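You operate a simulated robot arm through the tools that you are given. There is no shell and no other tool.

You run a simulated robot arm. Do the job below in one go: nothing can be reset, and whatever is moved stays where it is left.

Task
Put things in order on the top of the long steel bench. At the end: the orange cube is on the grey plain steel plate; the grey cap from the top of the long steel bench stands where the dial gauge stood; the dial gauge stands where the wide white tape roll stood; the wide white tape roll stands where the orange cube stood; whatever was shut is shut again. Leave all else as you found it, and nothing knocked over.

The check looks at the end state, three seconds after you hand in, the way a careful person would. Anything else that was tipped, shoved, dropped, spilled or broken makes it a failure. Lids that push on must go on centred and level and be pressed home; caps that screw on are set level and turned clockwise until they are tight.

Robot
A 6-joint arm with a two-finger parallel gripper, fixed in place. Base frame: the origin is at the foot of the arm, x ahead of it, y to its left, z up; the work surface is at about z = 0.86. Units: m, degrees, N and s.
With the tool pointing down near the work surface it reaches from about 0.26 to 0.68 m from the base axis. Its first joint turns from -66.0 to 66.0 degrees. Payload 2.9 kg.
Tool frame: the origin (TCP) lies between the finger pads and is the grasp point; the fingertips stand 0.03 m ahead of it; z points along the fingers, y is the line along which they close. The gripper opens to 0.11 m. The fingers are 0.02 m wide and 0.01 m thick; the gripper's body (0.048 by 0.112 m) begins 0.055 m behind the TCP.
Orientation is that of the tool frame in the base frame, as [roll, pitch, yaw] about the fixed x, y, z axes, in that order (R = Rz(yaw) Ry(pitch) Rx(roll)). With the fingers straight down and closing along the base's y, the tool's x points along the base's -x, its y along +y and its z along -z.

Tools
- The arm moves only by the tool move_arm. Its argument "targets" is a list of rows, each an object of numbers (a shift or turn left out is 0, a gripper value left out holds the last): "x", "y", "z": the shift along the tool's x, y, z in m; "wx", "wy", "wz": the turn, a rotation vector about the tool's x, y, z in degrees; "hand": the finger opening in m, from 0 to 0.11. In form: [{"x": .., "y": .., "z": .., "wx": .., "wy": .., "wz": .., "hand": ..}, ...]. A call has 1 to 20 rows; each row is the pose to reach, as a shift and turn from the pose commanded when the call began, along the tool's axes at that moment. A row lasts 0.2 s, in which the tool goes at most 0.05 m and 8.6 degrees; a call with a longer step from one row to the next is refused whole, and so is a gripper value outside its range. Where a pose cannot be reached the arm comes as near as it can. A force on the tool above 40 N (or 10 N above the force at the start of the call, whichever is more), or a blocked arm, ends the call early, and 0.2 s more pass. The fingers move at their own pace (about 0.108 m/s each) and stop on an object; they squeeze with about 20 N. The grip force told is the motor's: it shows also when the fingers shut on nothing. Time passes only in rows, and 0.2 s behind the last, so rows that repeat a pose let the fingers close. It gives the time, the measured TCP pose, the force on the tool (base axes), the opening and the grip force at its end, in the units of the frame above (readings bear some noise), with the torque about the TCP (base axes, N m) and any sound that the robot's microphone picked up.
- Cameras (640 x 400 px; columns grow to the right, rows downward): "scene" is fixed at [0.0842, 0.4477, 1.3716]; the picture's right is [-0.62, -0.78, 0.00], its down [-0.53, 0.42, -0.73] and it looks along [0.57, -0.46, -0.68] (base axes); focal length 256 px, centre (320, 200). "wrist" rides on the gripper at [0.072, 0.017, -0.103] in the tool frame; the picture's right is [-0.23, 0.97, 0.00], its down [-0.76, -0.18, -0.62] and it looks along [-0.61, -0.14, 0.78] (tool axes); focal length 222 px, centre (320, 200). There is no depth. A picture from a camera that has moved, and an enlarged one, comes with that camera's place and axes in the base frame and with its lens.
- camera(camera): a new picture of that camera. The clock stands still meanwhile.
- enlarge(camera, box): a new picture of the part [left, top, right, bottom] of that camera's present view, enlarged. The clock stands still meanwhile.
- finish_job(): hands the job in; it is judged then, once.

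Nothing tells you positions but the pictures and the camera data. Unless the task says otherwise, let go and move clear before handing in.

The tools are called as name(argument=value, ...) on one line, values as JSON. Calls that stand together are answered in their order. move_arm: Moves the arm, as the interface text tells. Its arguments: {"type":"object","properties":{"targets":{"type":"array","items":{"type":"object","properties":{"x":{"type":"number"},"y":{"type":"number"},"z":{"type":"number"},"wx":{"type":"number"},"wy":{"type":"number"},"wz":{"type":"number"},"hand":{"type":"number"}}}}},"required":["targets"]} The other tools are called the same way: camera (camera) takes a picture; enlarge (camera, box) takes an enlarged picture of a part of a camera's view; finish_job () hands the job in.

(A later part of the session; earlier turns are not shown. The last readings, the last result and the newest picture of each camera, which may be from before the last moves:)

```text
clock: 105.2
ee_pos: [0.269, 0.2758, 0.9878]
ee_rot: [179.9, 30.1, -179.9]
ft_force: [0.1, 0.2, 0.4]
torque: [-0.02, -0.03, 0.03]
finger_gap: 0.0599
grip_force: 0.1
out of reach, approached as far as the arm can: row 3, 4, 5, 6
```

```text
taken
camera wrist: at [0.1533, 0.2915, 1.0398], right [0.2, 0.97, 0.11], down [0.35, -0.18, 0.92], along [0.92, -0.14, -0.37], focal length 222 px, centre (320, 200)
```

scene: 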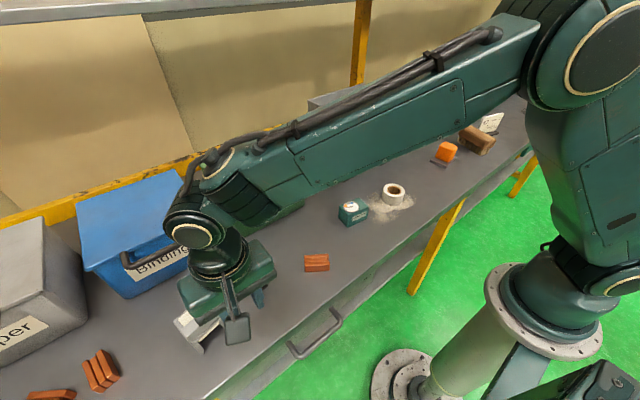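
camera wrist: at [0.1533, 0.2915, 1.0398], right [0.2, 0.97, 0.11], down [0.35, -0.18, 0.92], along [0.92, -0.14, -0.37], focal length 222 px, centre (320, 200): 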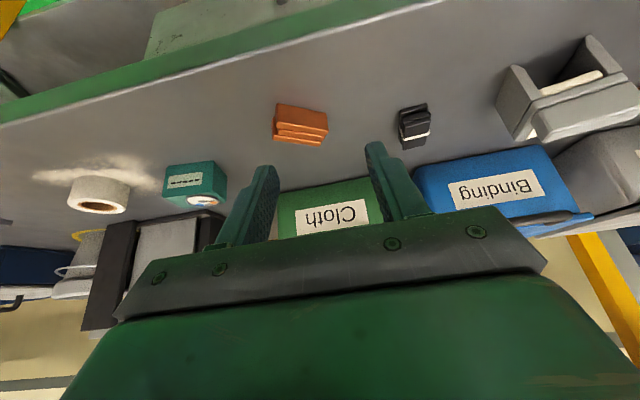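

enlarge(camera="scene", box=[200, 290, 380, 400])

enlarge(camera="wrist", box=[0, 0, 320, 120])

enlarge(camera="scene", box=[360, 150, 540, 300])

```text
3.56 times, centred on (290, 345) of scene
camera zoom: at [0.0842, 0.4477, 1.3716], right [-0.62, -0.78, 0.0], down [-0.53, 0.42, -0.73], along [0.57, -0.46, -0.68], focal length 909 px, centre (427, -316)
```

zoom: 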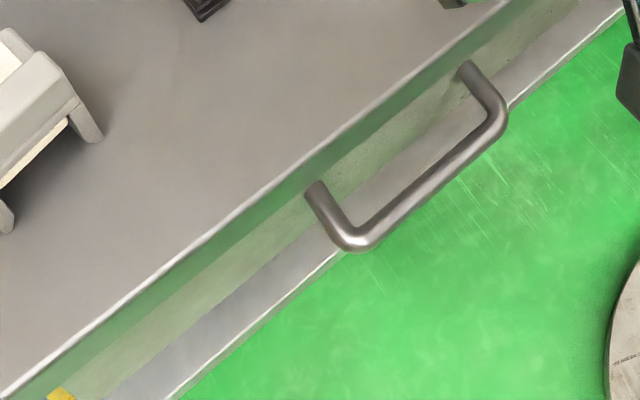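

```text
2.00 times, centred on (160, 60) of wrist
camera zoom: at [0.1533, 0.2915, 1.0398], right [0.2, 0.97, 0.11], down [0.35, -0.18, 0.92], along [0.92, -0.14, -0.37], focal length 444 px, centre (640, 480)
```

zoom: 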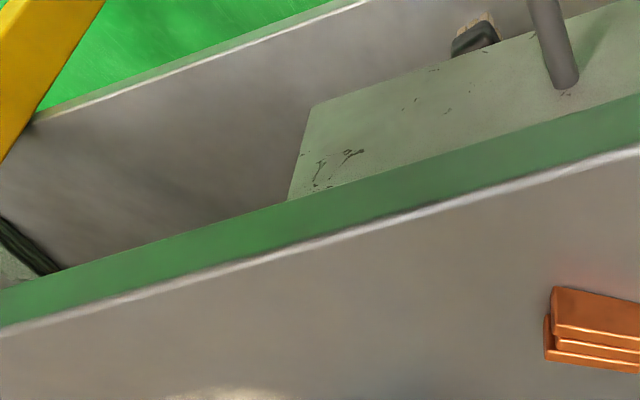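

```text
2.67 times, centred on (450, 225) of scene
camera zoom: at [0.0842, 0.4477, 1.3716], right [-0.62, -0.78, 0.0], down [-0.53, 0.42, -0.73], along [0.57, -0.46, -0.68], focal length 682 px, centre (-27, 133)
```

zoom: 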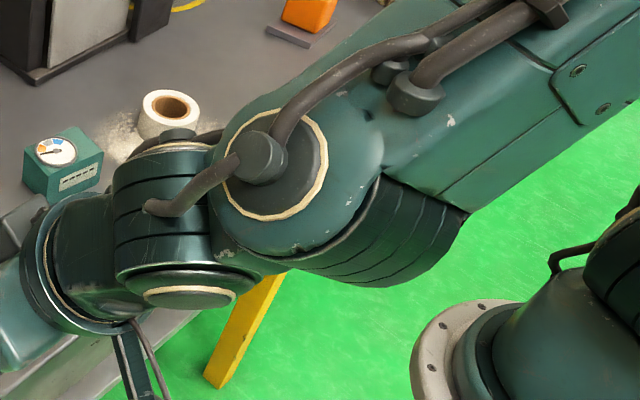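

There is a real drawer under the bench top: pale-green front, handle bar near (0.239, 0.32, 0.785). I'll straighten up and measure the handle from above.

move_arm(targets=[{"wy": 8}, {"wy": 16}, {"wy": 24}, {"wy": 30}, {"wy": 30}])

move_arm(targets=[{"wz": -8.5, "x": 0.005, "y": 0.003}, {"wz": -17, "x": 0.01, "y": 0.006}, {"wz": -25.5, "x": 0.015, "y": 0.01}, {"wz": -34, "x": 0.02, "y": 0.013}, {"wz": -42.5, "x": 0.025, "y": 0.016}, {"wz": -51, "x": 0.03, "y": 0.02}, {"wz": -59.5, "x": 0.035, "y": 0.024}, {"wz": -68, "x": 0.04, "y": 0.027}, {"wz": -76.5, "x": 0.045, "y": 0.03}, {"wz": -85, "x": 0.055, "y": 0.033}, {"wz": -90, "x": 0.06, "y": 0.034}, {"wz": -90, "x": 0.06, "y": 0.034}])

camera(camera="wrist")

```text
clock: 106.4
ee_pos: [0.2712, 0.2763, 0.9857]
ee_rot: [-179.9, -0.1, -179.9]
ft_force: [-0.7, 0.6, 0.7]
torque: [0.0, 0.02, 0.0]
finger_gap: 0.0598
grip_force: 0.0
```

```text
clock: 109.0
ee_pos: [0.2119, 0.3107, 0.9842]
ee_rot: [-179.8, 0.0, -89.9]
ft_force: [0.2, 0.8, -0.8]
torque: [-0.01, 0.0, 0.03]
finger_gap: 0.0596
grip_force: 0.1
```

```text
taken
camera wrist: at [0.1938, 0.2374, 1.0872], right [-0.97, 0.23, 0.0], down [0.18, 0.76, 0.62], along [0.14, 0.61, -0.78], focal length 222 px, centre (320, 200)
```

wrist: 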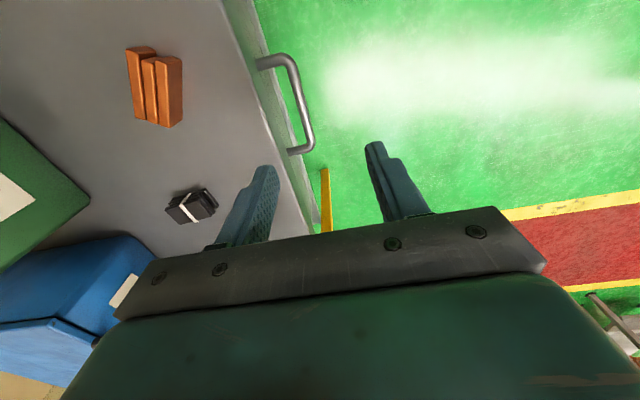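

enlarge(camera="wrist", box=[220, 30, 350, 170])

```text
2.86 times, centred on (285, 100) of wrist
camera zoom: at [0.1938, 0.2374, 1.0872], right [-0.97, 0.23, 0.0], down [0.18, 0.76, 0.62], along [0.14, 0.61, -0.78], focal length 635 px, centre (420, 486)
```

zoom: 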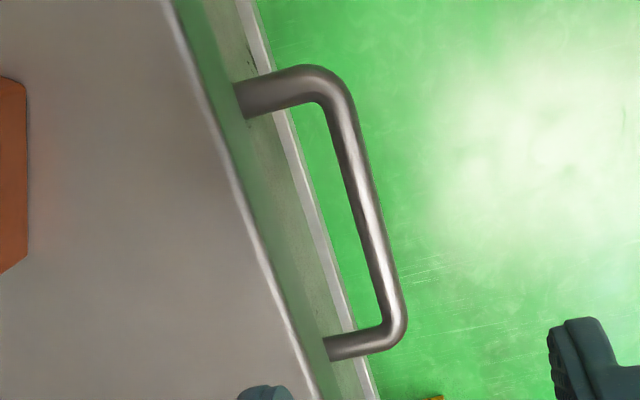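

The handle bar is near x = 0.236, z ≈ 0.78. I'll tilt 20° forward and come to a pre-grasp above it, outside the bench lip.

move_arm(targets=[{"wx": 7, "y": 0.005, "z": 0.02, "hand": 0.036}, {"wx": 14, "y": 0.01, "z": 0.05, "hand": 0.036}, {"wx": 20, "y": 0.0135, "z": 0.08, "hand": 0.036}, {"wx": 20, "y": 0.0135, "z": 0.098, "hand": 0.036}, {"wx": 20, "y": 0.0135, "z": 0.098, "hand": 0.036}])

camera(camera="wrist")

enlarge(camera="wrist", box=[220, 30, 400, 220])

enlarge(camera="scene", box=[220, 250, 400, 400])

```text
clock: 110.2
ee_pos: [0.2359, 0.2933, 0.8846]
ee_rot: [-160.0, 0.0, -89.9]
ft_force: [0.9, -0.4, 0.7]
torque: [-0.01, 0.0, -0.03]
finger_gap: 0.0361
grip_force: 0.0
out of reach, approached as far as the arm can: row 2, 3, 4, 5
```

```text
taken
camera wrist: at [0.1827, 0.2199, 0.9764], right [-0.91, 0.23, -0.33], down [-0.05, 0.76, 0.65], along [0.4, 0.61, -0.69], focal length 222 px, centre (320, 200)
```

wrist: 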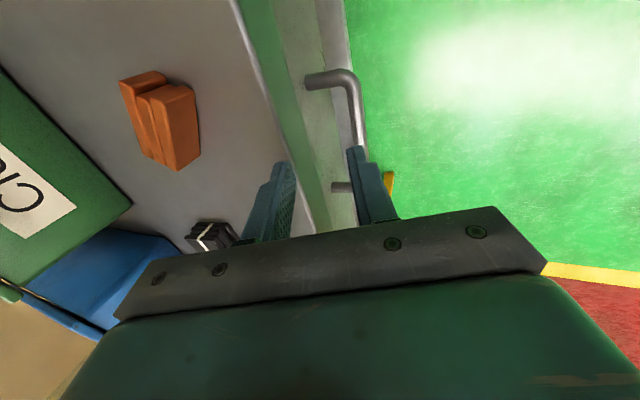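

```text
2.11 times, centred on (310, 125) of wrist
camera zoom: at [0.1827, 0.2199, 0.9764], right [-0.91, 0.23, -0.33], down [-0.05, 0.76, 0.65], along [0.4, 0.61, -0.69], focal length 468 px, centre (341, 358)
```

zoom: 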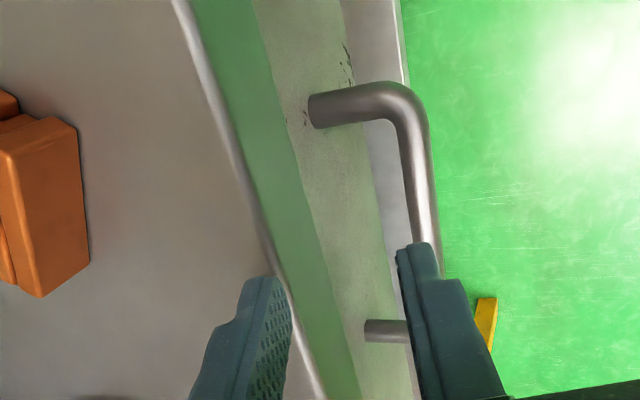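

```text
2.67 times, centred on (310, 325) of scene
camera zoom: at [0.0842, 0.4477, 1.3716], right [-0.62, -0.78, 0.0], down [-0.53, 0.42, -0.73], along [0.57, -0.46, -0.68], focal length 682 px, centre (347, -133)
```

zoom: 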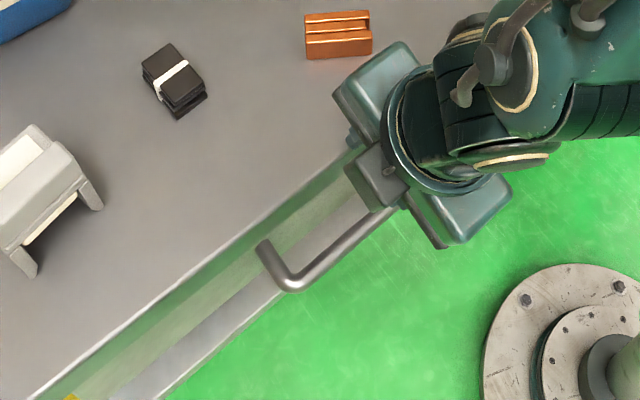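

The drawer is awkward to reach here, so I'll pause before touching it. First, back off from the bench lip and study the rack at the right end, where some round caps seemed visible.

move_arm(targets=[{"z": -0.03}, {"z": -0.06}, {"z": -0.1}, {"z": -0.1, "wx": -8}, {"z": -0.1, "wx": -16}, {"z": -0.1, "wx": -20}, {"z": -0.1, "wx": -20}])

enlarge(camera="scene", box=[540, 20, 640, 80])

camera(camera="scene")

```text
clock: 111.8
ee_pos: [0.2, 0.2926, 0.9786]
ee_rot: [180.0, 0.0, -90.0]
ft_force: [0.0, 0.3, -0.2]
torque: [0.02, -0.02, -0.01]
finger_gap: 0.036
grip_force: 0.0
out of reach, approached as far as the arm can: row 1, 2, 3
```

```text
6.40 times, centred on (590, 50) of scene
camera zoom: at [0.0842, 0.4477, 1.3716], right [-0.62, -0.78, 0.0], down [-0.53, 0.42, -0.73], along [0.57, -0.46, -0.68], focal length 1637 px, centre (-1408, 1160)
```

zoom: 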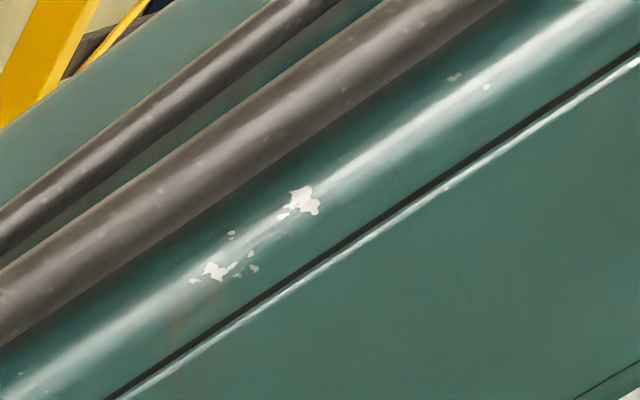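

```text
taken
```

scene: 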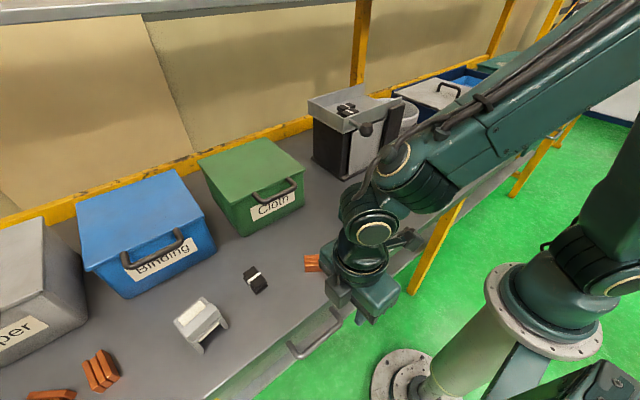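

move_arm(targets=[{"x": 0.02, "y": -0.02, "z": -0.03}, {"x": 0.05, "y": -0.04, "z": -0.06}, {"x": 0.08, "y": -0.06, "z": -0.09}, {"x": 0.11, "y": -0.08, "z": -0.11}, {"x": 0.14, "y": -0.1, "z": -0.12}, {"x": 0.17, "y": -0.12, "z": -0.12}, {"x": 0.2, "y": -0.14, "z": -0.12}, {"x": 0.2, "y": -0.14, "z": -0.12}])

enlarge(camera="scene", box=[540, 0, 640, 80])

camera(camera="wrist")

```text
clock: 113.6
ee_pos: [0.3387, 0.0916, 1.0964]
ee_rot: [-179.9, 0.0, -90.0]
ft_force: [-0.1, -0.2, 0.8]
torque: [0.0, 0.01, -0.03]
finger_gap: 0.0359
grip_force: 0.1
```

```text
5.00 times, centred on (590, 40) of scene
camera zoom: at [0.0842, 0.4477, 1.3716], right [-0.62, -0.78, 0.0], down [-0.53, 0.42, -0.73], along [0.57, -0.46, -0.68], focal length 1279 px, centre (-1030, 1000)
```

zoom: 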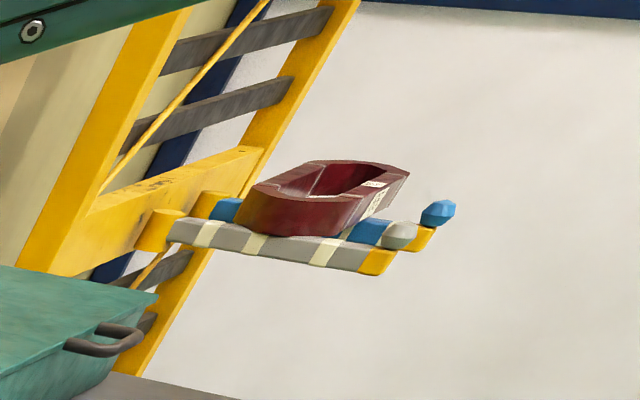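

```text
taken
camera wrist: at [0.3198, 0.0192, 1.2002], right [-0.97, 0.23, 0.0], down [0.18, 0.76, 0.62], along [0.14, 0.61, -0.78], focal length 222 px, centre (320, 200)
```

wrist: 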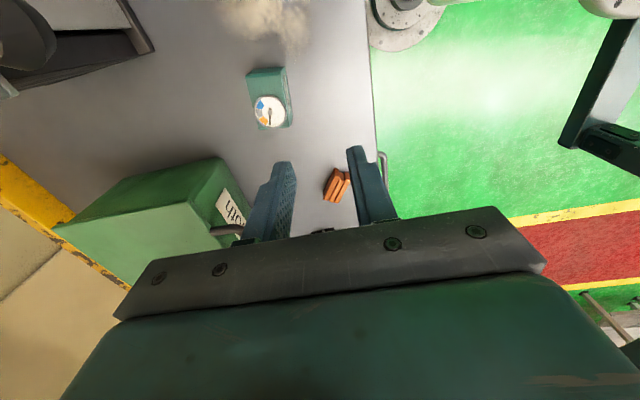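

The rack at the right end holds faceted end caps, well out of reach. I'll look into the hopper from its right-hand side next.

move_arm(targets=[{"x": 0.04}, {"x": 0.08}, {"x": 0.12}, {"x": 0.16}, {"x": 0.2}, {"x": 0.24}, {"x": 0.28}, {"x": 0.32}, {"x": 0.36}, {"x": 0.4}, {"x": 0.43, "y": -0.02}, {"x": 0.45, "y": -0.05}, {"x": 0.45, "y": -0.09}, {"x": 0.45, "y": -0.11, "z": 0.02, "wy": -8}, {"x": 0.45, "y": -0.11, "z": 0.04, "wy": -16}, {"x": 0.45, "y": -0.11, "z": 0.06, "wy": -24}, {"x": 0.45, "y": -0.11, "z": 0.06, "wy": -30}, {"x": 0.45, "y": -0.11, "z": 0.06, "wy": -30}])

camera(camera="wrist")

```text
clock: 117.4
ee_pos: [0.4002, -0.2971, 0.9905]
ee_rot: [-179.8, 29.9, -90.0]
ft_force: [-0.3, -0.6, -0.5]
torque: [0.03, -0.06, 0.01]
finger_gap: 0.0363
grip_force: 0.0
out of reach, approached as far as the arm can: row 14, 15, 16, 17, 18
```

```text
taken
camera wrist: at [0.3818, -0.4117, 1.0426], right [-0.97, 0.2, 0.11], down [0.18, 0.35, 0.92], along [0.14, 0.92, -0.37], focal length 222 px, centre (320, 200)
```

wrist: 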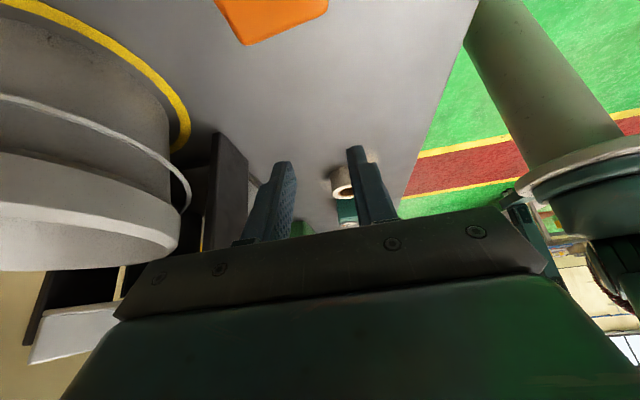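

enlarge(camera="wrist", box=[20, 120, 300, 370])

enlarge(camera="wrist", box=[170, 120, 270, 260])

camera(camera="scene")

```text
1.60 times, centred on (160, 245) of wrist
camera zoom: at [0.3818, -0.4117, 1.0426], right [-0.97, 0.2, 0.11], down [0.18, 0.35, 0.92], along [0.14, 0.92, -0.37], focal length 355 px, centre (576, 128)
```

zoom: 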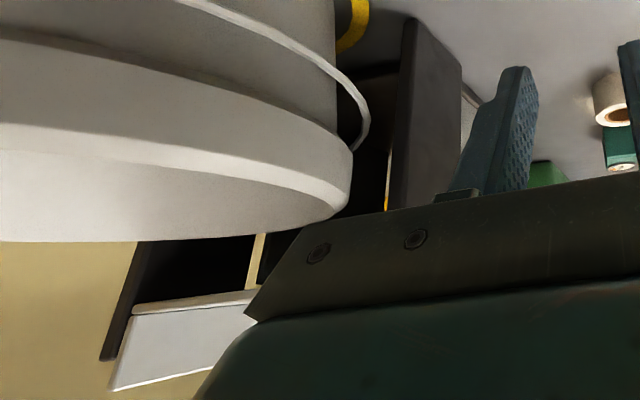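

```text
2.86 times, centred on (220, 190) of wrist
camera zoom: at [0.3818, -0.4117, 1.0426], right [-0.97, 0.2, 0.11], down [0.18, 0.35, 0.92], along [0.14, 0.92, -0.37], focal length 635 px, centre (606, 229)
```

zoom: 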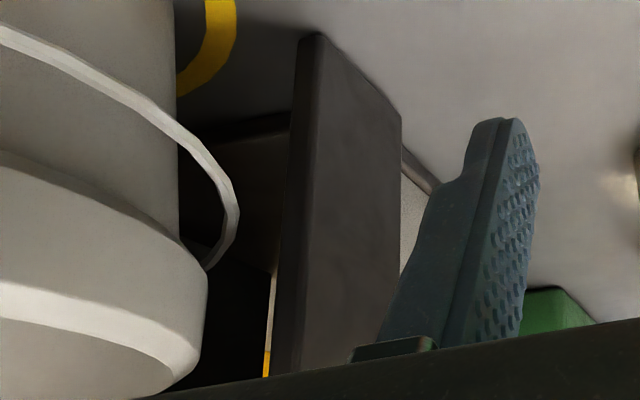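

```text
taken
```

scene: 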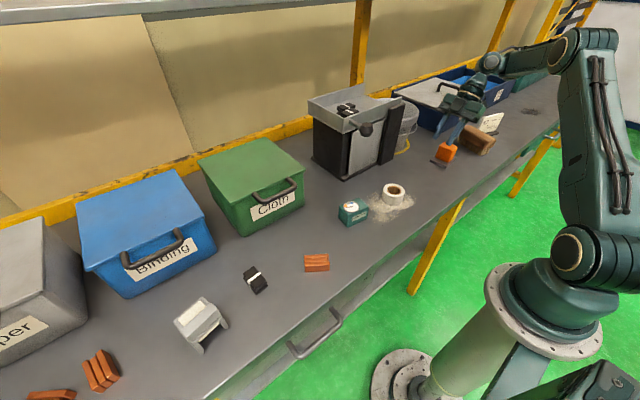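

The hopper is hollow and blocked by the bucket, so nothing could be taken from it. I'll go back for a close look at the grey arch, whose raised top block might be a separate piece.

move_arm(targets=[{"wy": 8}, {"wy": 16}, {"wy": 24}, {"wy": 29.9}, {"wy": 29.9}])

move_arm(targets=[{"z": -0.03, "y": 0.03}, {"z": -0.06, "y": 0.06}, {"z": -0.08, "y": 0.08}, {"x": -0.04, "z": -0.08, "y": 0.08}, {"x": -0.08, "z": -0.08, "y": 0.08}, {"x": -0.12, "z": -0.08, "y": 0.08}, {"x": -0.16, "z": -0.08, "y": 0.08}, {"x": -0.2, "z": -0.08, "y": 0.08}, {"x": -0.24, "z": -0.08, "y": 0.08}, {"x": -0.28, "z": -0.08, "y": 0.08}, {"x": -0.32, "z": -0.08, "y": 0.08}, {"x": -0.36, "z": -0.08, "y": 0.08}, {"x": -0.4, "z": -0.08, "y": 0.08}, {"x": -0.44, "z": -0.08, "y": 0.08}, {"x": -0.48, "z": -0.08, "y": 0.08}, {"x": -0.52, "z": -0.08, "y": 0.08}, {"x": -0.56, "z": -0.08, "y": 0.08}, {"x": -0.6, "z": -0.08, "y": 0.08}, {"x": -0.64, "z": -0.08, "y": 0.08}, {"x": -0.68, "z": -0.08, "y": 0.08}])

camera(camera="wrist")

```text
clock: 118.6
ee_pos: [0.4001, -0.2953, 0.9896]
ee_rot: [-179.9, -0.1, -90.0]
ft_force: [-1.2, 0.1, 0.5]
torque: [0.0, 0.0, 0.0]
finger_gap: 0.0361
grip_force: 0.2
```

```text
clock: 122.8
ee_pos: [0.3206, 0.3852, 1.0729]
ee_rot: [180.0, -0.1, -90.0]
ft_force: [-0.3, 0.0, 0.0]
torque: [-0.01, 0.0, 0.0]
finger_gap: 0.0359
grip_force: 0.1
```

```text
taken
camera wrist: at [0.3027, 0.3133, 1.1756], right [-0.97, 0.23, 0.0], down [0.18, 0.76, 0.62], along [0.14, 0.61, -0.78], focal length 222 px, centre (320, 200)
```

wrist: 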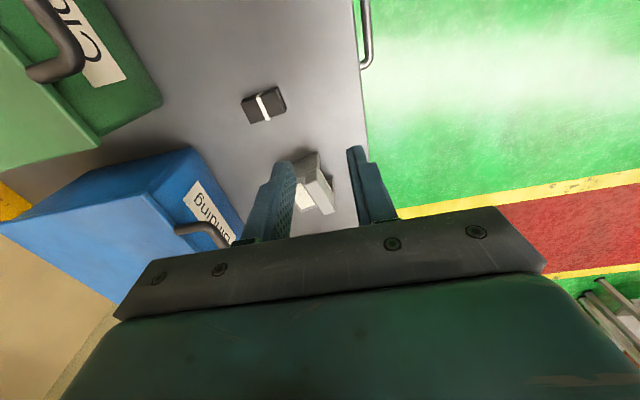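

move_arm(targets=[{"x": -0.02, "y": -0.01, "z": 0.02, "hand": 0.11}, {"x": -0.04, "y": -0.02, "z": 0.05, "hand": 0.11}, {"x": -0.055, "y": -0.03, "z": 0.08, "hand": 0.11}, {"x": -0.055, "y": -0.03, "z": 0.08, "hand": 0.11}])

camera(camera="wrist")

enlarge(camera="wrist", box=[240, 110, 400, 240])

```text
clock: 123.8
ee_pos: [0.3526, 0.4412, 0.992]
ee_rot: [-179.9, 0.2, -90.0]
ft_force: [-0.4, -0.3, -0.3]
torque: [-0.01, 0.0, -0.01]
finger_gap: 0.1102
grip_force: 0.1
```

```text
taken
camera wrist: at [0.3333, 0.3671, 1.0947], right [-0.97, 0.23, 0.0], down [0.18, 0.76, 0.62], along [0.14, 0.61, -0.78], focal length 222 px, centre (320, 200)
```

wrist: 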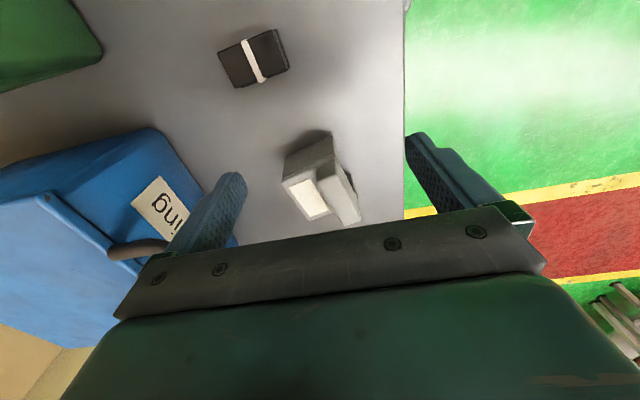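

```text
3.08 times, centred on (320, 175) of wrist
camera zoom: at [0.3333, 0.3671, 1.0947], right [-0.97, 0.23, 0.0], down [0.18, 0.76, 0.62], along [0.14, 0.61, -0.78], focal length 684 px, centre (320, 277)
```

zoom: 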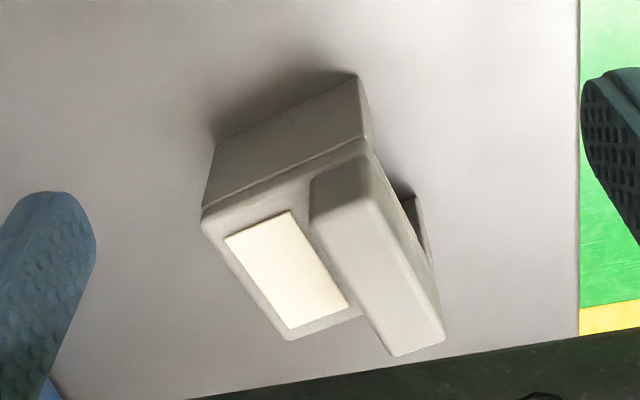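

The arch is a sensor with a display, not a cap. I'll check the gaps between the bins, the only bench areas I have seen poorly.

camera(camera="scene")

enlarge(camera="scene", box=[180, 140, 260, 260])

enlarge(camera="scene", box=[30, 190, 140, 320])

```text
taken
```

scene: 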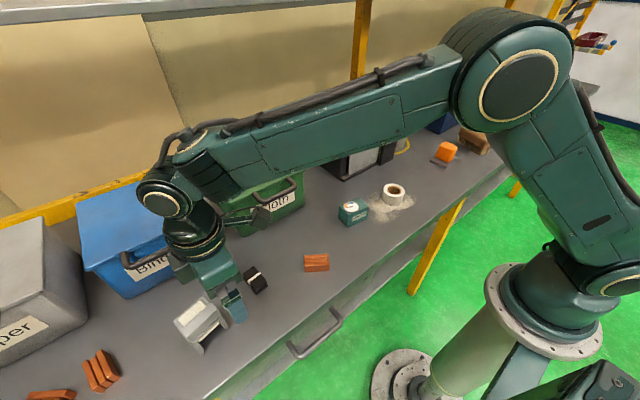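

```text
3.33 times, centred on (220, 200) of scene
camera zoom: at [0.0842, 0.4477, 1.3716], right [-0.62, -0.78, 0.0], down [-0.53, 0.42, -0.73], along [0.57, -0.46, -0.68], focal length 853 px, centre (653, 200)
```

zoom: 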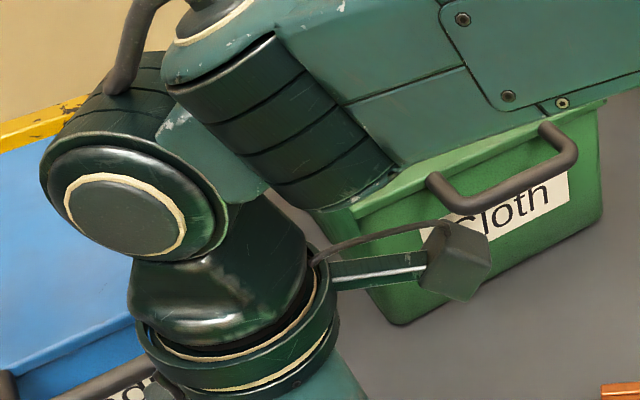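

```text
3.08 times, centred on (85, 255) of scene
camera zoom: at [0.0842, 0.4477, 1.3716], right [-0.62, -0.78, 0.0], down [-0.53, 0.42, -0.73], along [0.57, -0.46, -0.68], focal length 787 px, centre (1043, 31)
```

zoom: 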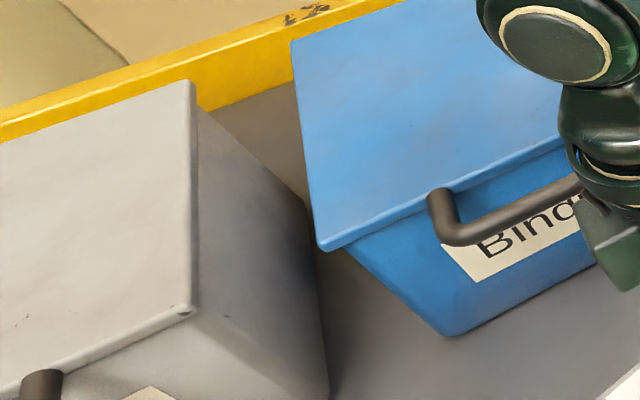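

Nothing there either. The Binding bin is the other shut container on the bench top I can get to with a tilted gripper, so I'll prepare to open it the same way.

move_arm(targets=[{"z": -0.04}, {"z": -0.08, "hand": 0.08}, {"z": -0.09, "x": -0.01, "wx": 8, "hand": 0.05}, {"z": -0.09, "x": -0.02, "y": -0.01, "wx": 16, "hand": 0.036}, {"z": -0.09, "x": -0.03, "y": -0.02, "wx": 24, "hand": 0.036}, {"z": -0.09, "x": -0.04, "y": -0.03, "wx": 32, "hand": 0.036}, {"z": -0.08, "x": -0.05, "y": -0.04, "wx": 40, "hand": 0.036}, {"z": -0.065, "x": -0.06, "y": -0.055, "wx": 45, "hand": 0.036}, {"z": -0.052, "x": -0.0638, "y": -0.0654, "wx": 45, "hand": 0.036}, {"z": -0.052, "x": -0.0638, "y": -0.0654, "wx": 45, "hand": 0.036}])

camera(camera="wrist")

enlarge(camera="wrist", box=[220, 60, 400, 220])

enlarge(camera="scene", box=[60, 150, 260, 310])

```text
clock: 126.0
ee_pos: [0.4372, 0.4938, 1.0432]
ee_rot: [-135.0, 0.2, -89.9]
ft_force: [-0.8, -0.6, 0.8]
torque: [-0.01, 0.0, 0.0]
finger_gap: 0.0358
grip_force: 0.0
out of reach, approached as far as the arm can: row 6, 7, 8, 9, 10
```

```text
taken
camera wrist: at [0.3508, 0.4207, 1.1027], right [-0.69, 0.23, -0.69], down [-0.32, 0.76, 0.57], along [0.65, 0.61, -0.45], focal length 222 px, centre (320, 200)
```

wrist: 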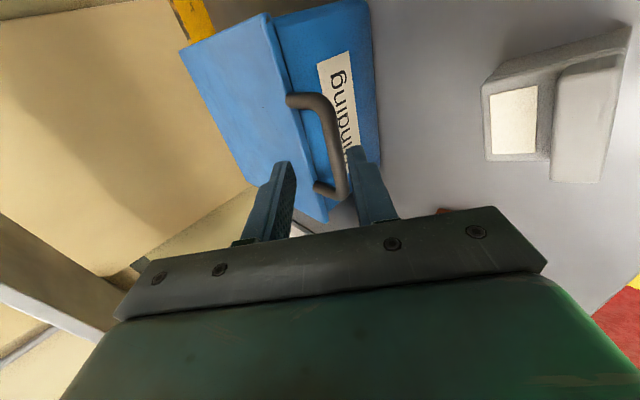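

```text
2.50 times, centred on (310, 140) of wrist
camera zoom: at [0.3508, 0.4207, 1.1027], right [-0.69, 0.23, -0.69], down [-0.32, 0.76, 0.57], along [0.65, 0.61, -0.45], focal length 555 px, centre (345, 350)
```

zoom: 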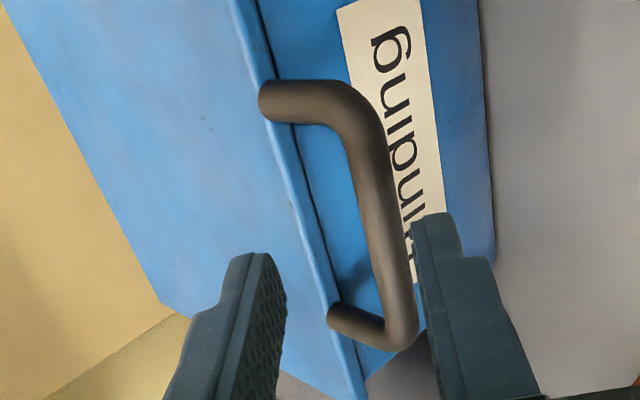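

```text
2.50 times, centred on (160, 230) of scene
camera zoom: at [0.0842, 0.4477, 1.3716], right [-0.62, -0.78, 0.0], down [-0.53, 0.42, -0.73], along [0.57, -0.46, -0.68], focal length 639 px, centre (720, 125)
```

zoom: 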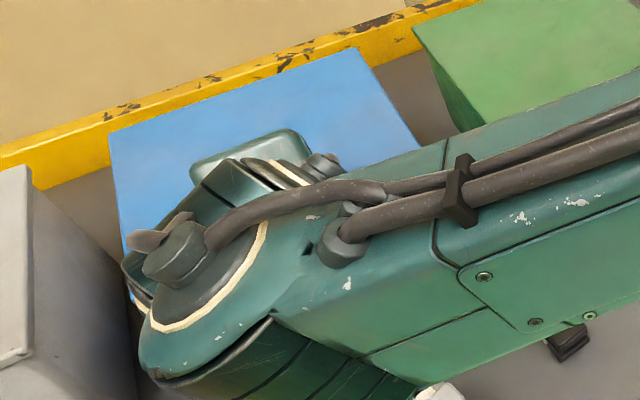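

move_arm(targets=[{"x": 0.007, "y": 0.006}, {"x": 0.0138, "y": 0.013, "z": 0.008}, {"x": 0.0138, "y": 0.013, "z": 0.0164}, {"x": 0.0138, "y": 0.013, "z": 0.0164}])

enlarge(camera="wrist", box=[220, 60, 400, 220])

```text
clock: 127.0
ee_pos: [0.438, 0.4802, 1.0207]
ee_rot: [-134.9, 0.1, -90.0]
ft_force: [-0.9, 0.2, 0.6]
torque: [-0.01, 0.04, -0.02]
finger_gap: 0.0361
grip_force: 0.1
```

```text
2.50 times, centred on (310, 140) of wrist
camera zoom: at [0.3517, 0.4069, 1.0813], right [-0.69, 0.23, -0.69], down [-0.32, 0.76, 0.57], along [0.65, 0.61, -0.45], focal length 555 px, centre (345, 350)
```

zoom: 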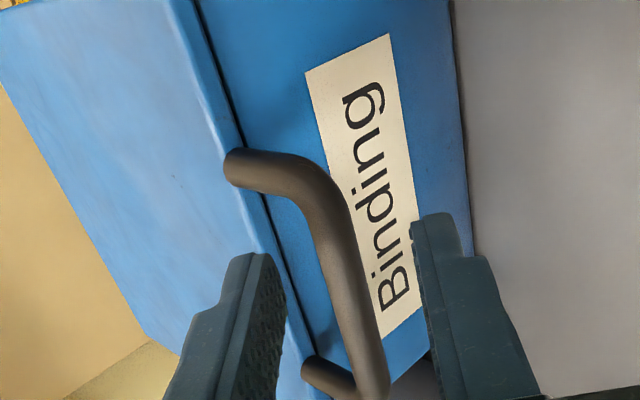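

move_arm(targets=[{"y": -0.003, "z": 0.012}, {"y": -0.004, "z": 0.025}, {"y": -0.004, "z": 0.036}, {"y": -0.004, "z": 0.038}, {"y": -0.004, "z": 0.038}])

enlarge(camera="wrist", box=[220, 60, 400, 220])

```text
clock: 128.2
ee_pos: [0.4659, 0.4804, 0.9973]
ee_rot: [-134.8, 0.1, -89.8]
ft_force: [-0.1, 6.8, 2.6]
torque: [0.04, -0.13, 0.21]
finger_gap: 0.0365
grip_force: 0.3
```

```text
2.50 times, centred on (310, 140) of wrist
camera zoom: at [0.3805, 0.4082, 1.0577], right [-0.69, 0.23, -0.69], down [-0.32, 0.76, 0.57], along [0.65, 0.61, -0.45], focal length 555 px, centre (345, 350)
```

zoom: 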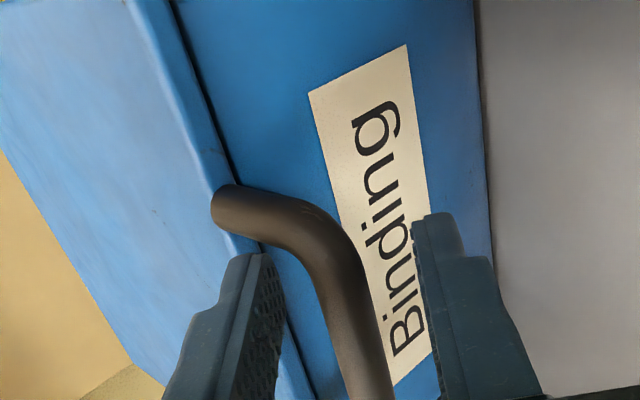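

A light side contact, so the finger is touching a handle post. I'll shift towards the middle of the bar.

move_arm(targets=[{"x": -0.006}, {"x": -0.013}, {"x": -0.013}])

enlarge(camera="wrist", box=[220, 60, 400, 220])

```text
clock: 129.0
ee_pos: [0.4671, 0.4929, 0.9968]
ee_rot: [-134.9, 0.1, -90.0]
ft_force: [0.1, 0.4, -0.2]
torque: [0.02, 0.0, -0.03]
finger_gap: 0.0362
grip_force: 0.1
```

```text
2.50 times, centred on (310, 140) of wrist
camera zoom: at [0.3804, 0.4203, 1.057], right [-0.69, 0.23, -0.69], down [-0.31, 0.76, 0.57], along [0.65, 0.61, -0.45], focal length 555 px, centre (345, 350)
```

zoom: 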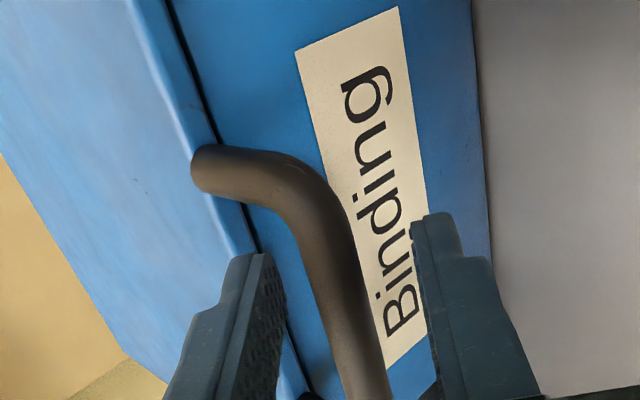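

move_arm(targets=[{"hand": 0.02}, {"hand": 0.005}, {"hand": 0.0}, {"hand": 0.0}])

move_arm(targets=[{"z": -0.0075, "y": -0.0082}, {"z": -0.0145, "y": -0.0166}, {"z": -0.0212, "y": -0.0255}, {"z": -0.0277, "y": -0.0345}, {"z": -0.0277, "y": -0.0345}])

camera(camera="wrist")

enlarge(camera="scene", box=[60, 150, 260, 310])

```text
clock: 130.0
ee_pos: [0.467, 0.4924, 0.9965]
ee_rot: [-134.9, 0.1, -90.0]
ft_force: [8.1, 1.5, 2.0]
torque: [-0.06, -0.1, 0.09]
finger_gap: 0.0123
grip_force: 44.7
```

```text
clock: 131.2
ee_pos: [0.4708, 0.4927, 1.0399]
ee_rot: [-135.0, 0.0, -90.0]
ft_force: [-11.6, -4.6, -1.2]
torque: [-0.76, 0.22, -0.63]
finger_gap: 0.0124
grip_force: 44.8
```

```text
taken
camera wrist: at [0.3847, 0.4204, 1.1005], right [-0.69, 0.23, -0.69], down [-0.31, 0.76, 0.57], along [0.65, 0.61, -0.45], focal length 222 px, centre (320, 200)
```

wrist: 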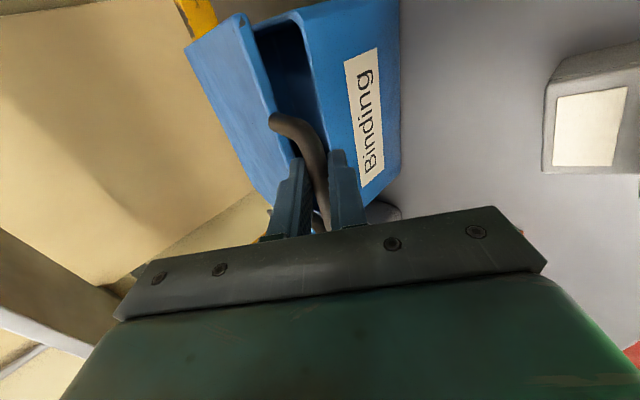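

```text
2.50 times, centred on (160, 230) of scene
camera zoom: at [0.0839, 0.4476, 1.3716], right [-0.62, -0.78, 0.0], down [-0.53, 0.42, -0.73], along [0.57, -0.46, -0.68], focal length 639 px, centre (720, 125)
```

zoom: 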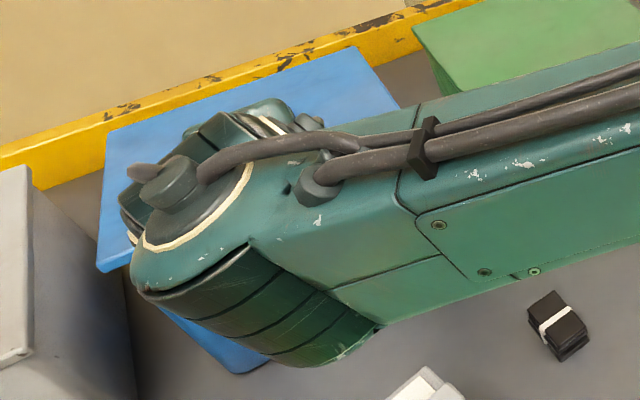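

The Binding lid lifts too. I'll open it further and look in with the wrist camera.

move_arm(targets=[{"z": -0.007, "y": -0.008}, {"z": -0.0127, "y": -0.0175}, {"z": -0.0175, "y": -0.0275}, {"z": -0.0224, "y": -0.0373}, {"z": -0.0264, "y": -0.0475}, {"z": -0.0303, "y": -0.0578}, {"z": -0.0335, "y": -0.0685}, {"z": -0.0365, "y": -0.079}, {"z": -0.0365, "y": -0.079}])

camera(camera="wrist")

enlarge(camera="wrist", box=[240, 0, 480, 200])

```text
clock: 133.2
ee_pos: [0.5013, 0.4929, 1.1228]
ee_rot: [-135.0, 0.2, -89.9]
ft_force: [-3.1, 8.9, 0.2]
torque: [-0.19, 0.04, -0.13]
finger_gap: 0.0124
grip_force: 45.1
```

```text
taken
camera wrist: at [0.4156, 0.4202, 1.1832], right [-0.69, 0.23, -0.69], down [-0.32, 0.76, 0.57], along [0.65, 0.61, -0.45], focal length 222 px, centre (320, 200)
```

wrist: 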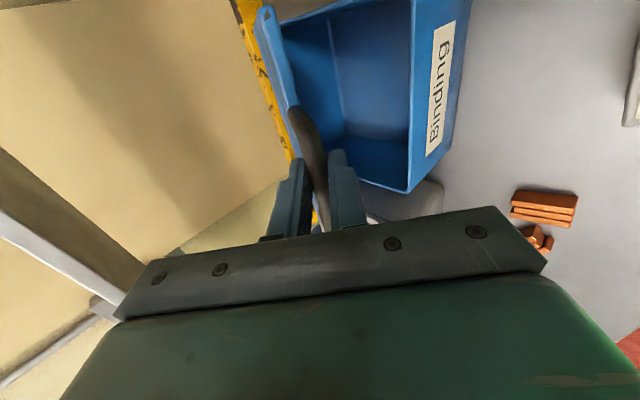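

```text
2.00 times, centred on (360, 100) of wrist
camera zoom: at [0.4156, 0.4202, 1.1832], right [-0.69, 0.23, -0.69], down [-0.32, 0.76, 0.57], along [0.65, 0.61, -0.45], focal length 444 px, centre (240, 400)
```

zoom: 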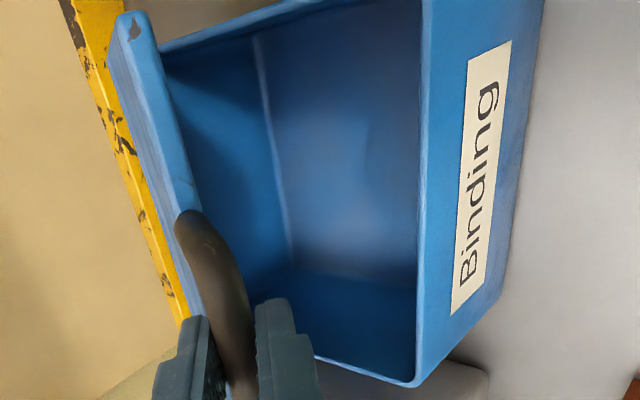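

The Binding bin is empty as well. I'll shut it by the reverse arc.

move_arm(targets=[{"z": 0.003, "y": 0.0105}, {"z": 0.0062, "y": 0.0212}, {"z": 0.0101, "y": 0.0315}, {"z": 0.0141, "y": 0.0417}, {"z": 0.019, "y": 0.0515}, {"z": 0.0238, "y": 0.0615}, {"z": 0.0295, "y": 0.071}, {"z": 0.0365, "y": 0.079}, {"z": 0.043, "y": 0.088}, {"z": 0.0497, "y": 0.0969}, {"z": 0.0532, "y": 0.1011}, {"z": 0.0567, "y": 0.1053}, {"z": 0.0604, "y": 0.1094}, {"z": 0.0642, "y": 0.1135}, {"z": 0.0642, "y": 0.1135}])

enlarge(camera="wrist", box=[220, 40, 440, 220])

```text
clock: 136.4
ee_pos: [0.4671, 0.492, 0.9967]
ee_rot: [-134.9, 0.1, -90.1]
ft_force: [2.9, 7.7, 0.7]
torque: [0.18, -0.09, 0.31]
finger_gap: 0.0124
grip_force: 44.8
```

```text
2.22 times, centred on (330, 130) of wrist
camera zoom: at [0.3813, 0.4199, 1.0572], right [-0.69, 0.23, -0.69], down [-0.32, 0.76, 0.57], along [0.65, 0.61, -0.45], focal length 494 px, centre (298, 356)
```

zoom: 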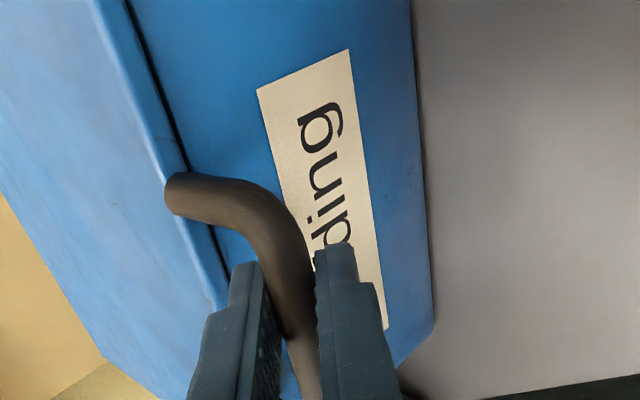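

move_arm(targets=[{"hand": 0.02}, {"hand": 0.036}, {"hand": 0.036}])

move_arm(targets=[{"z": -0.02}, {"z": -0.04}, {"z": -0.055}, {"z": -0.07, "x": 0.03}, {"z": -0.08, "x": 0.06}, {"z": -0.09, "x": 0.1}, {"z": -0.1, "x": 0.14}, {"z": -0.1, "x": 0.18}, {"z": -0.1, "x": 0.22}, {"z": -0.1, "x": 0.22}])

enlarge(camera="scene", box=[60, 150, 260, 310])

```text
clock: 137.2
ee_pos: [0.4673, 0.4915, 0.997]
ee_rot: [-134.9, 0.0, -90.1]
ft_force: [-0.3, 0.1, -0.1]
torque: [0.0, 0.0, -0.01]
finger_gap: 0.0362
grip_force: 0.2
```

```text
clock: 139.4
ee_pos: [0.3949, 0.2741, 1.067]
ee_rot: [-134.9, 0.1, -90.0]
ft_force: [0.0, 0.4, 0.6]
torque: [0.03, 0.02, 0.0]
finger_gap: 0.036
grip_force: 0.0
out of reach, approached as far as the arm can: row 3
```

```text
2.50 times, centred on (160, 230) of scene
camera zoom: at [0.0842, 0.4477, 1.3716], right [-0.62, -0.78, 0.0], down [-0.53, 0.42, -0.73], along [0.57, -0.46, -0.68], focal length 639 px, centre (720, 125)
```

zoom: 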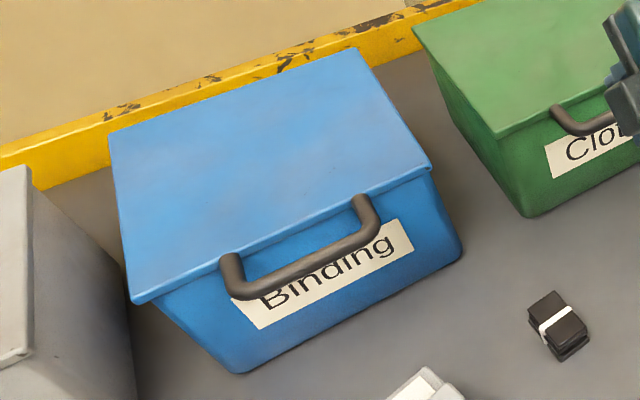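

Both bins are shut and unmoved. The drawer is what remains, so I'll line up a vertical, wide-open hand so that one finger drops between the drawer handle and the bench lip.

move_arm(targets=[{"wx": -8}, {"wx": -16}, {"wx": -24}, {"wx": -32}, {"wx": -40}, {"wx": -45}, {"wx": -45}])

move_arm(targets=[{"y": 0.03, "hand": 0.11}, {"y": 0.07, "hand": 0.11}, {"y": 0.11, "x": -0.01, "hand": 0.11}, {"y": 0.15, "x": -0.02, "z": 0.02, "hand": 0.11}, {"y": 0.18, "x": -0.026, "z": 0.05, "hand": 0.11}, {"y": 0.2, "x": -0.026, "z": 0.08, "hand": 0.11}, {"y": 0.2015, "x": -0.026, "z": 0.1, "hand": 0.11}, {"y": 0.2015, "x": -0.026, "z": 0.1, "hand": 0.11}])

camera(camera="wrist")

enlarge(camera="wrist", box=[200, 0, 380, 200])

```text
clock: 141.0
ee_pos: [0.3955, 0.2734, 1.0662]
ee_rot: [-179.9, 0.1, -90.0]
ft_force: [0.4, -0.3, -0.7]
torque: [0.0, 0.0, 0.02]
finger_gap: 0.0362
grip_force: 0.0
```

```text
clock: 142.8
ee_pos: [0.1935, 0.3003, 0.9648]
ee_rot: [-179.9, 0.2, -90.0]
ft_force: [0.2, 0.2, 0.4]
torque: [0.01, 0.0, 0.01]
finger_gap: 0.1101
grip_force: 0.1
```

```text
taken
camera wrist: at [0.1758, 0.2271, 1.0677], right [-0.97, 0.23, 0.0], down [0.18, 0.76, 0.62], along [0.14, 0.61, -0.78], focal length 222 px, centre (320, 200)
```

wrist: 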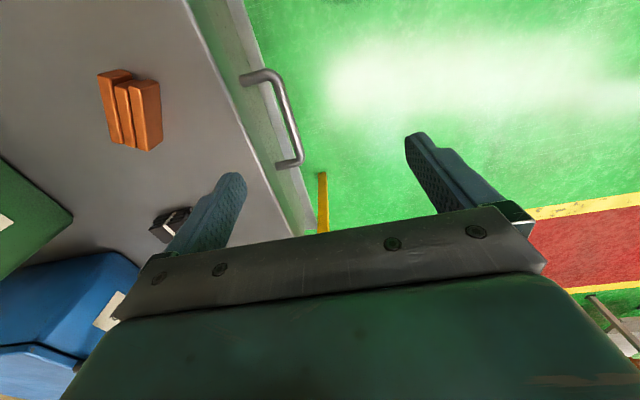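

```text
2.00 times, centred on (290, 100) of wrist
camera zoom: at [0.1758, 0.2271, 1.0677], right [-0.97, 0.23, 0.0], down [0.18, 0.76, 0.62], along [0.14, 0.61, -0.78], focal length 444 px, centre (380, 400)
```

zoom: 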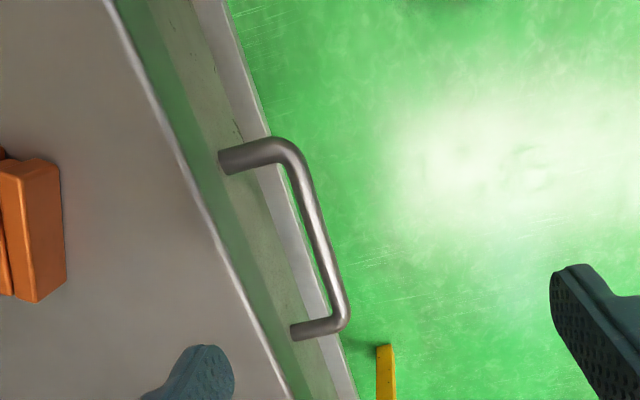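

move_arm(targets=[{"z": 0.03}, {"z": 0.06}, {"z": 0.085}, {"z": 0.1}, {"z": 0.115}, {"z": 0.13}, {"z": 0.14}, {"z": 0.14}])

camera(camera="wrist")

enlarge(camera="scene", box=[240, 250, 400, 370])

```text
clock: 144.6
ee_pos: [0.1945, 0.3003, 0.8258]
ee_rot: [-179.8, 0.1, -90.0]
ft_force: [0.1, -0.3, 0.1]
torque: [-0.01, 0.0, -0.03]
finger_gap: 0.1102
grip_force: 0.1
```

```text
taken
camera wrist: at [0.1769, 0.2267, 0.9298], right [-0.97, 0.23, 0.0], down [0.18, 0.76, 0.62], along [0.14, 0.61, -0.78], focal length 222 px, centre (320, 200)
```

wrist: 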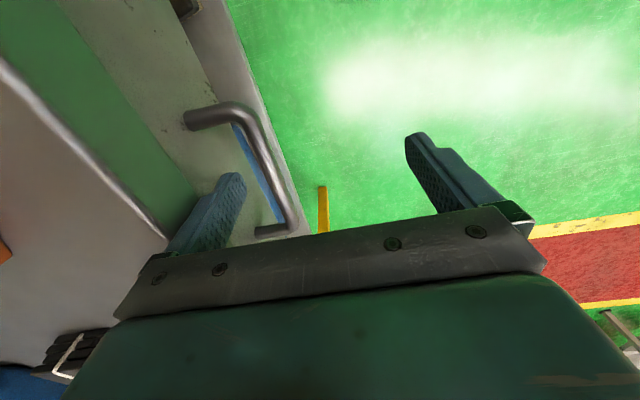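

```text
3.33 times, centred on (320, 310) of scene
camera zoom: at [0.0842, 0.4477, 1.3716], right [-0.62, -0.78, 0.0], down [-0.53, 0.42, -0.73], along [0.57, -0.46, -0.68], focal length 853 px, centre (320, -167)
```

zoom: 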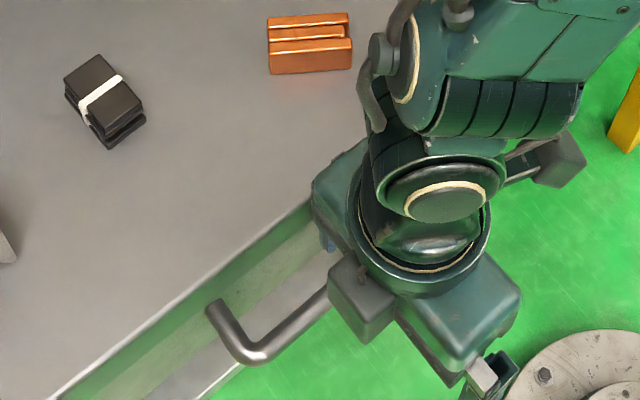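

move_arm(targets=[{"z": 0.012}, {"z": 0.024}, {"z": 0.034}, {"z": 0.042}, {"z": 0.042}])

camera(camera="wrist")

```text
clock: 145.8
ee_pos: [0.1952, 0.2996, 0.7844]
ee_rot: [180.0, -0.1, -90.1]
ft_force: [-2.8, -0.8, 0.5]
torque: [0.03, -0.14, -0.01]
finger_gap: 0.1089
grip_force: 0.0
```

```text
taken
camera wrist: at [0.1776, 0.2268, 0.8872], right [-0.97, 0.23, 0.0], down [0.18, 0.76, 0.62], along [0.14, 0.61, -0.78], focal length 222 px, centre (320, 200)
```

wrist: 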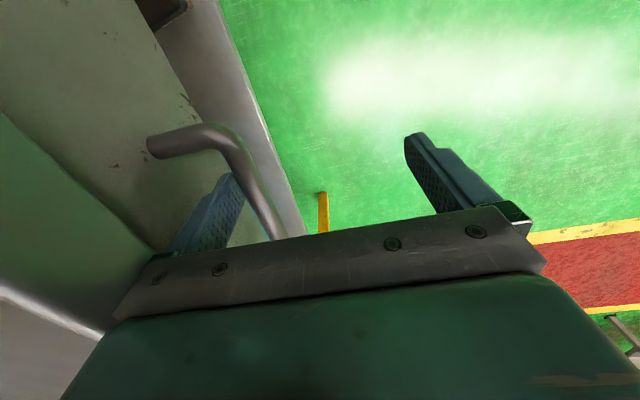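

The finger is behind the handle bar. I'll pull the drawer towards the robot a little.

move_arm(targets=[{"y": 0.008}, {"y": 0.016}, {"y": 0.024}, {"y": 0.032}, {"y": 0.04}, {"y": 0.04}])

camera(camera="wrist")

enlarge(camera="scene", box=[220, 250, 400, 390])

```text
clock: 147.2
ee_pos: [0.1548, 0.2994, 0.7856]
ee_rot: [-179.9, 0.2, -90.0]
ft_force: [0.6, 0.3, -0.6]
torque: [0.01, -0.04, 0.03]
finger_gap: 0.1098
grip_force: 0.1
```

```text
taken
camera wrist: at [0.137, 0.2258, 0.8878], right [-0.97, 0.23, 0.0], down [0.18, 0.76, 0.62], along [0.14, 0.61, -0.78], focal length 222 px, centre (320, 200)
```

wrist: 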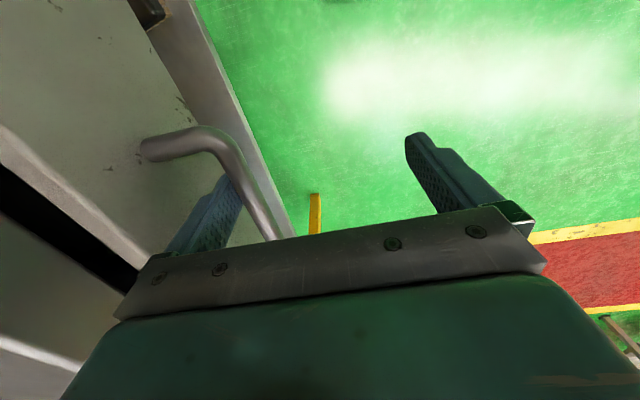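

```text
2.86 times, centred on (310, 320) of scene
camera zoom: at [0.0842, 0.4477, 1.3716], right [-0.62, -0.78, 0.0], down [-0.53, 0.42, -0.73], along [0.57, -0.46, -0.68], focal length 731 px, centre (349, -143)
```

zoom: 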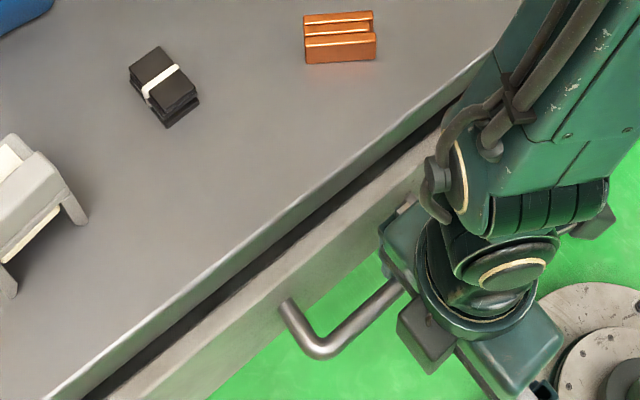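

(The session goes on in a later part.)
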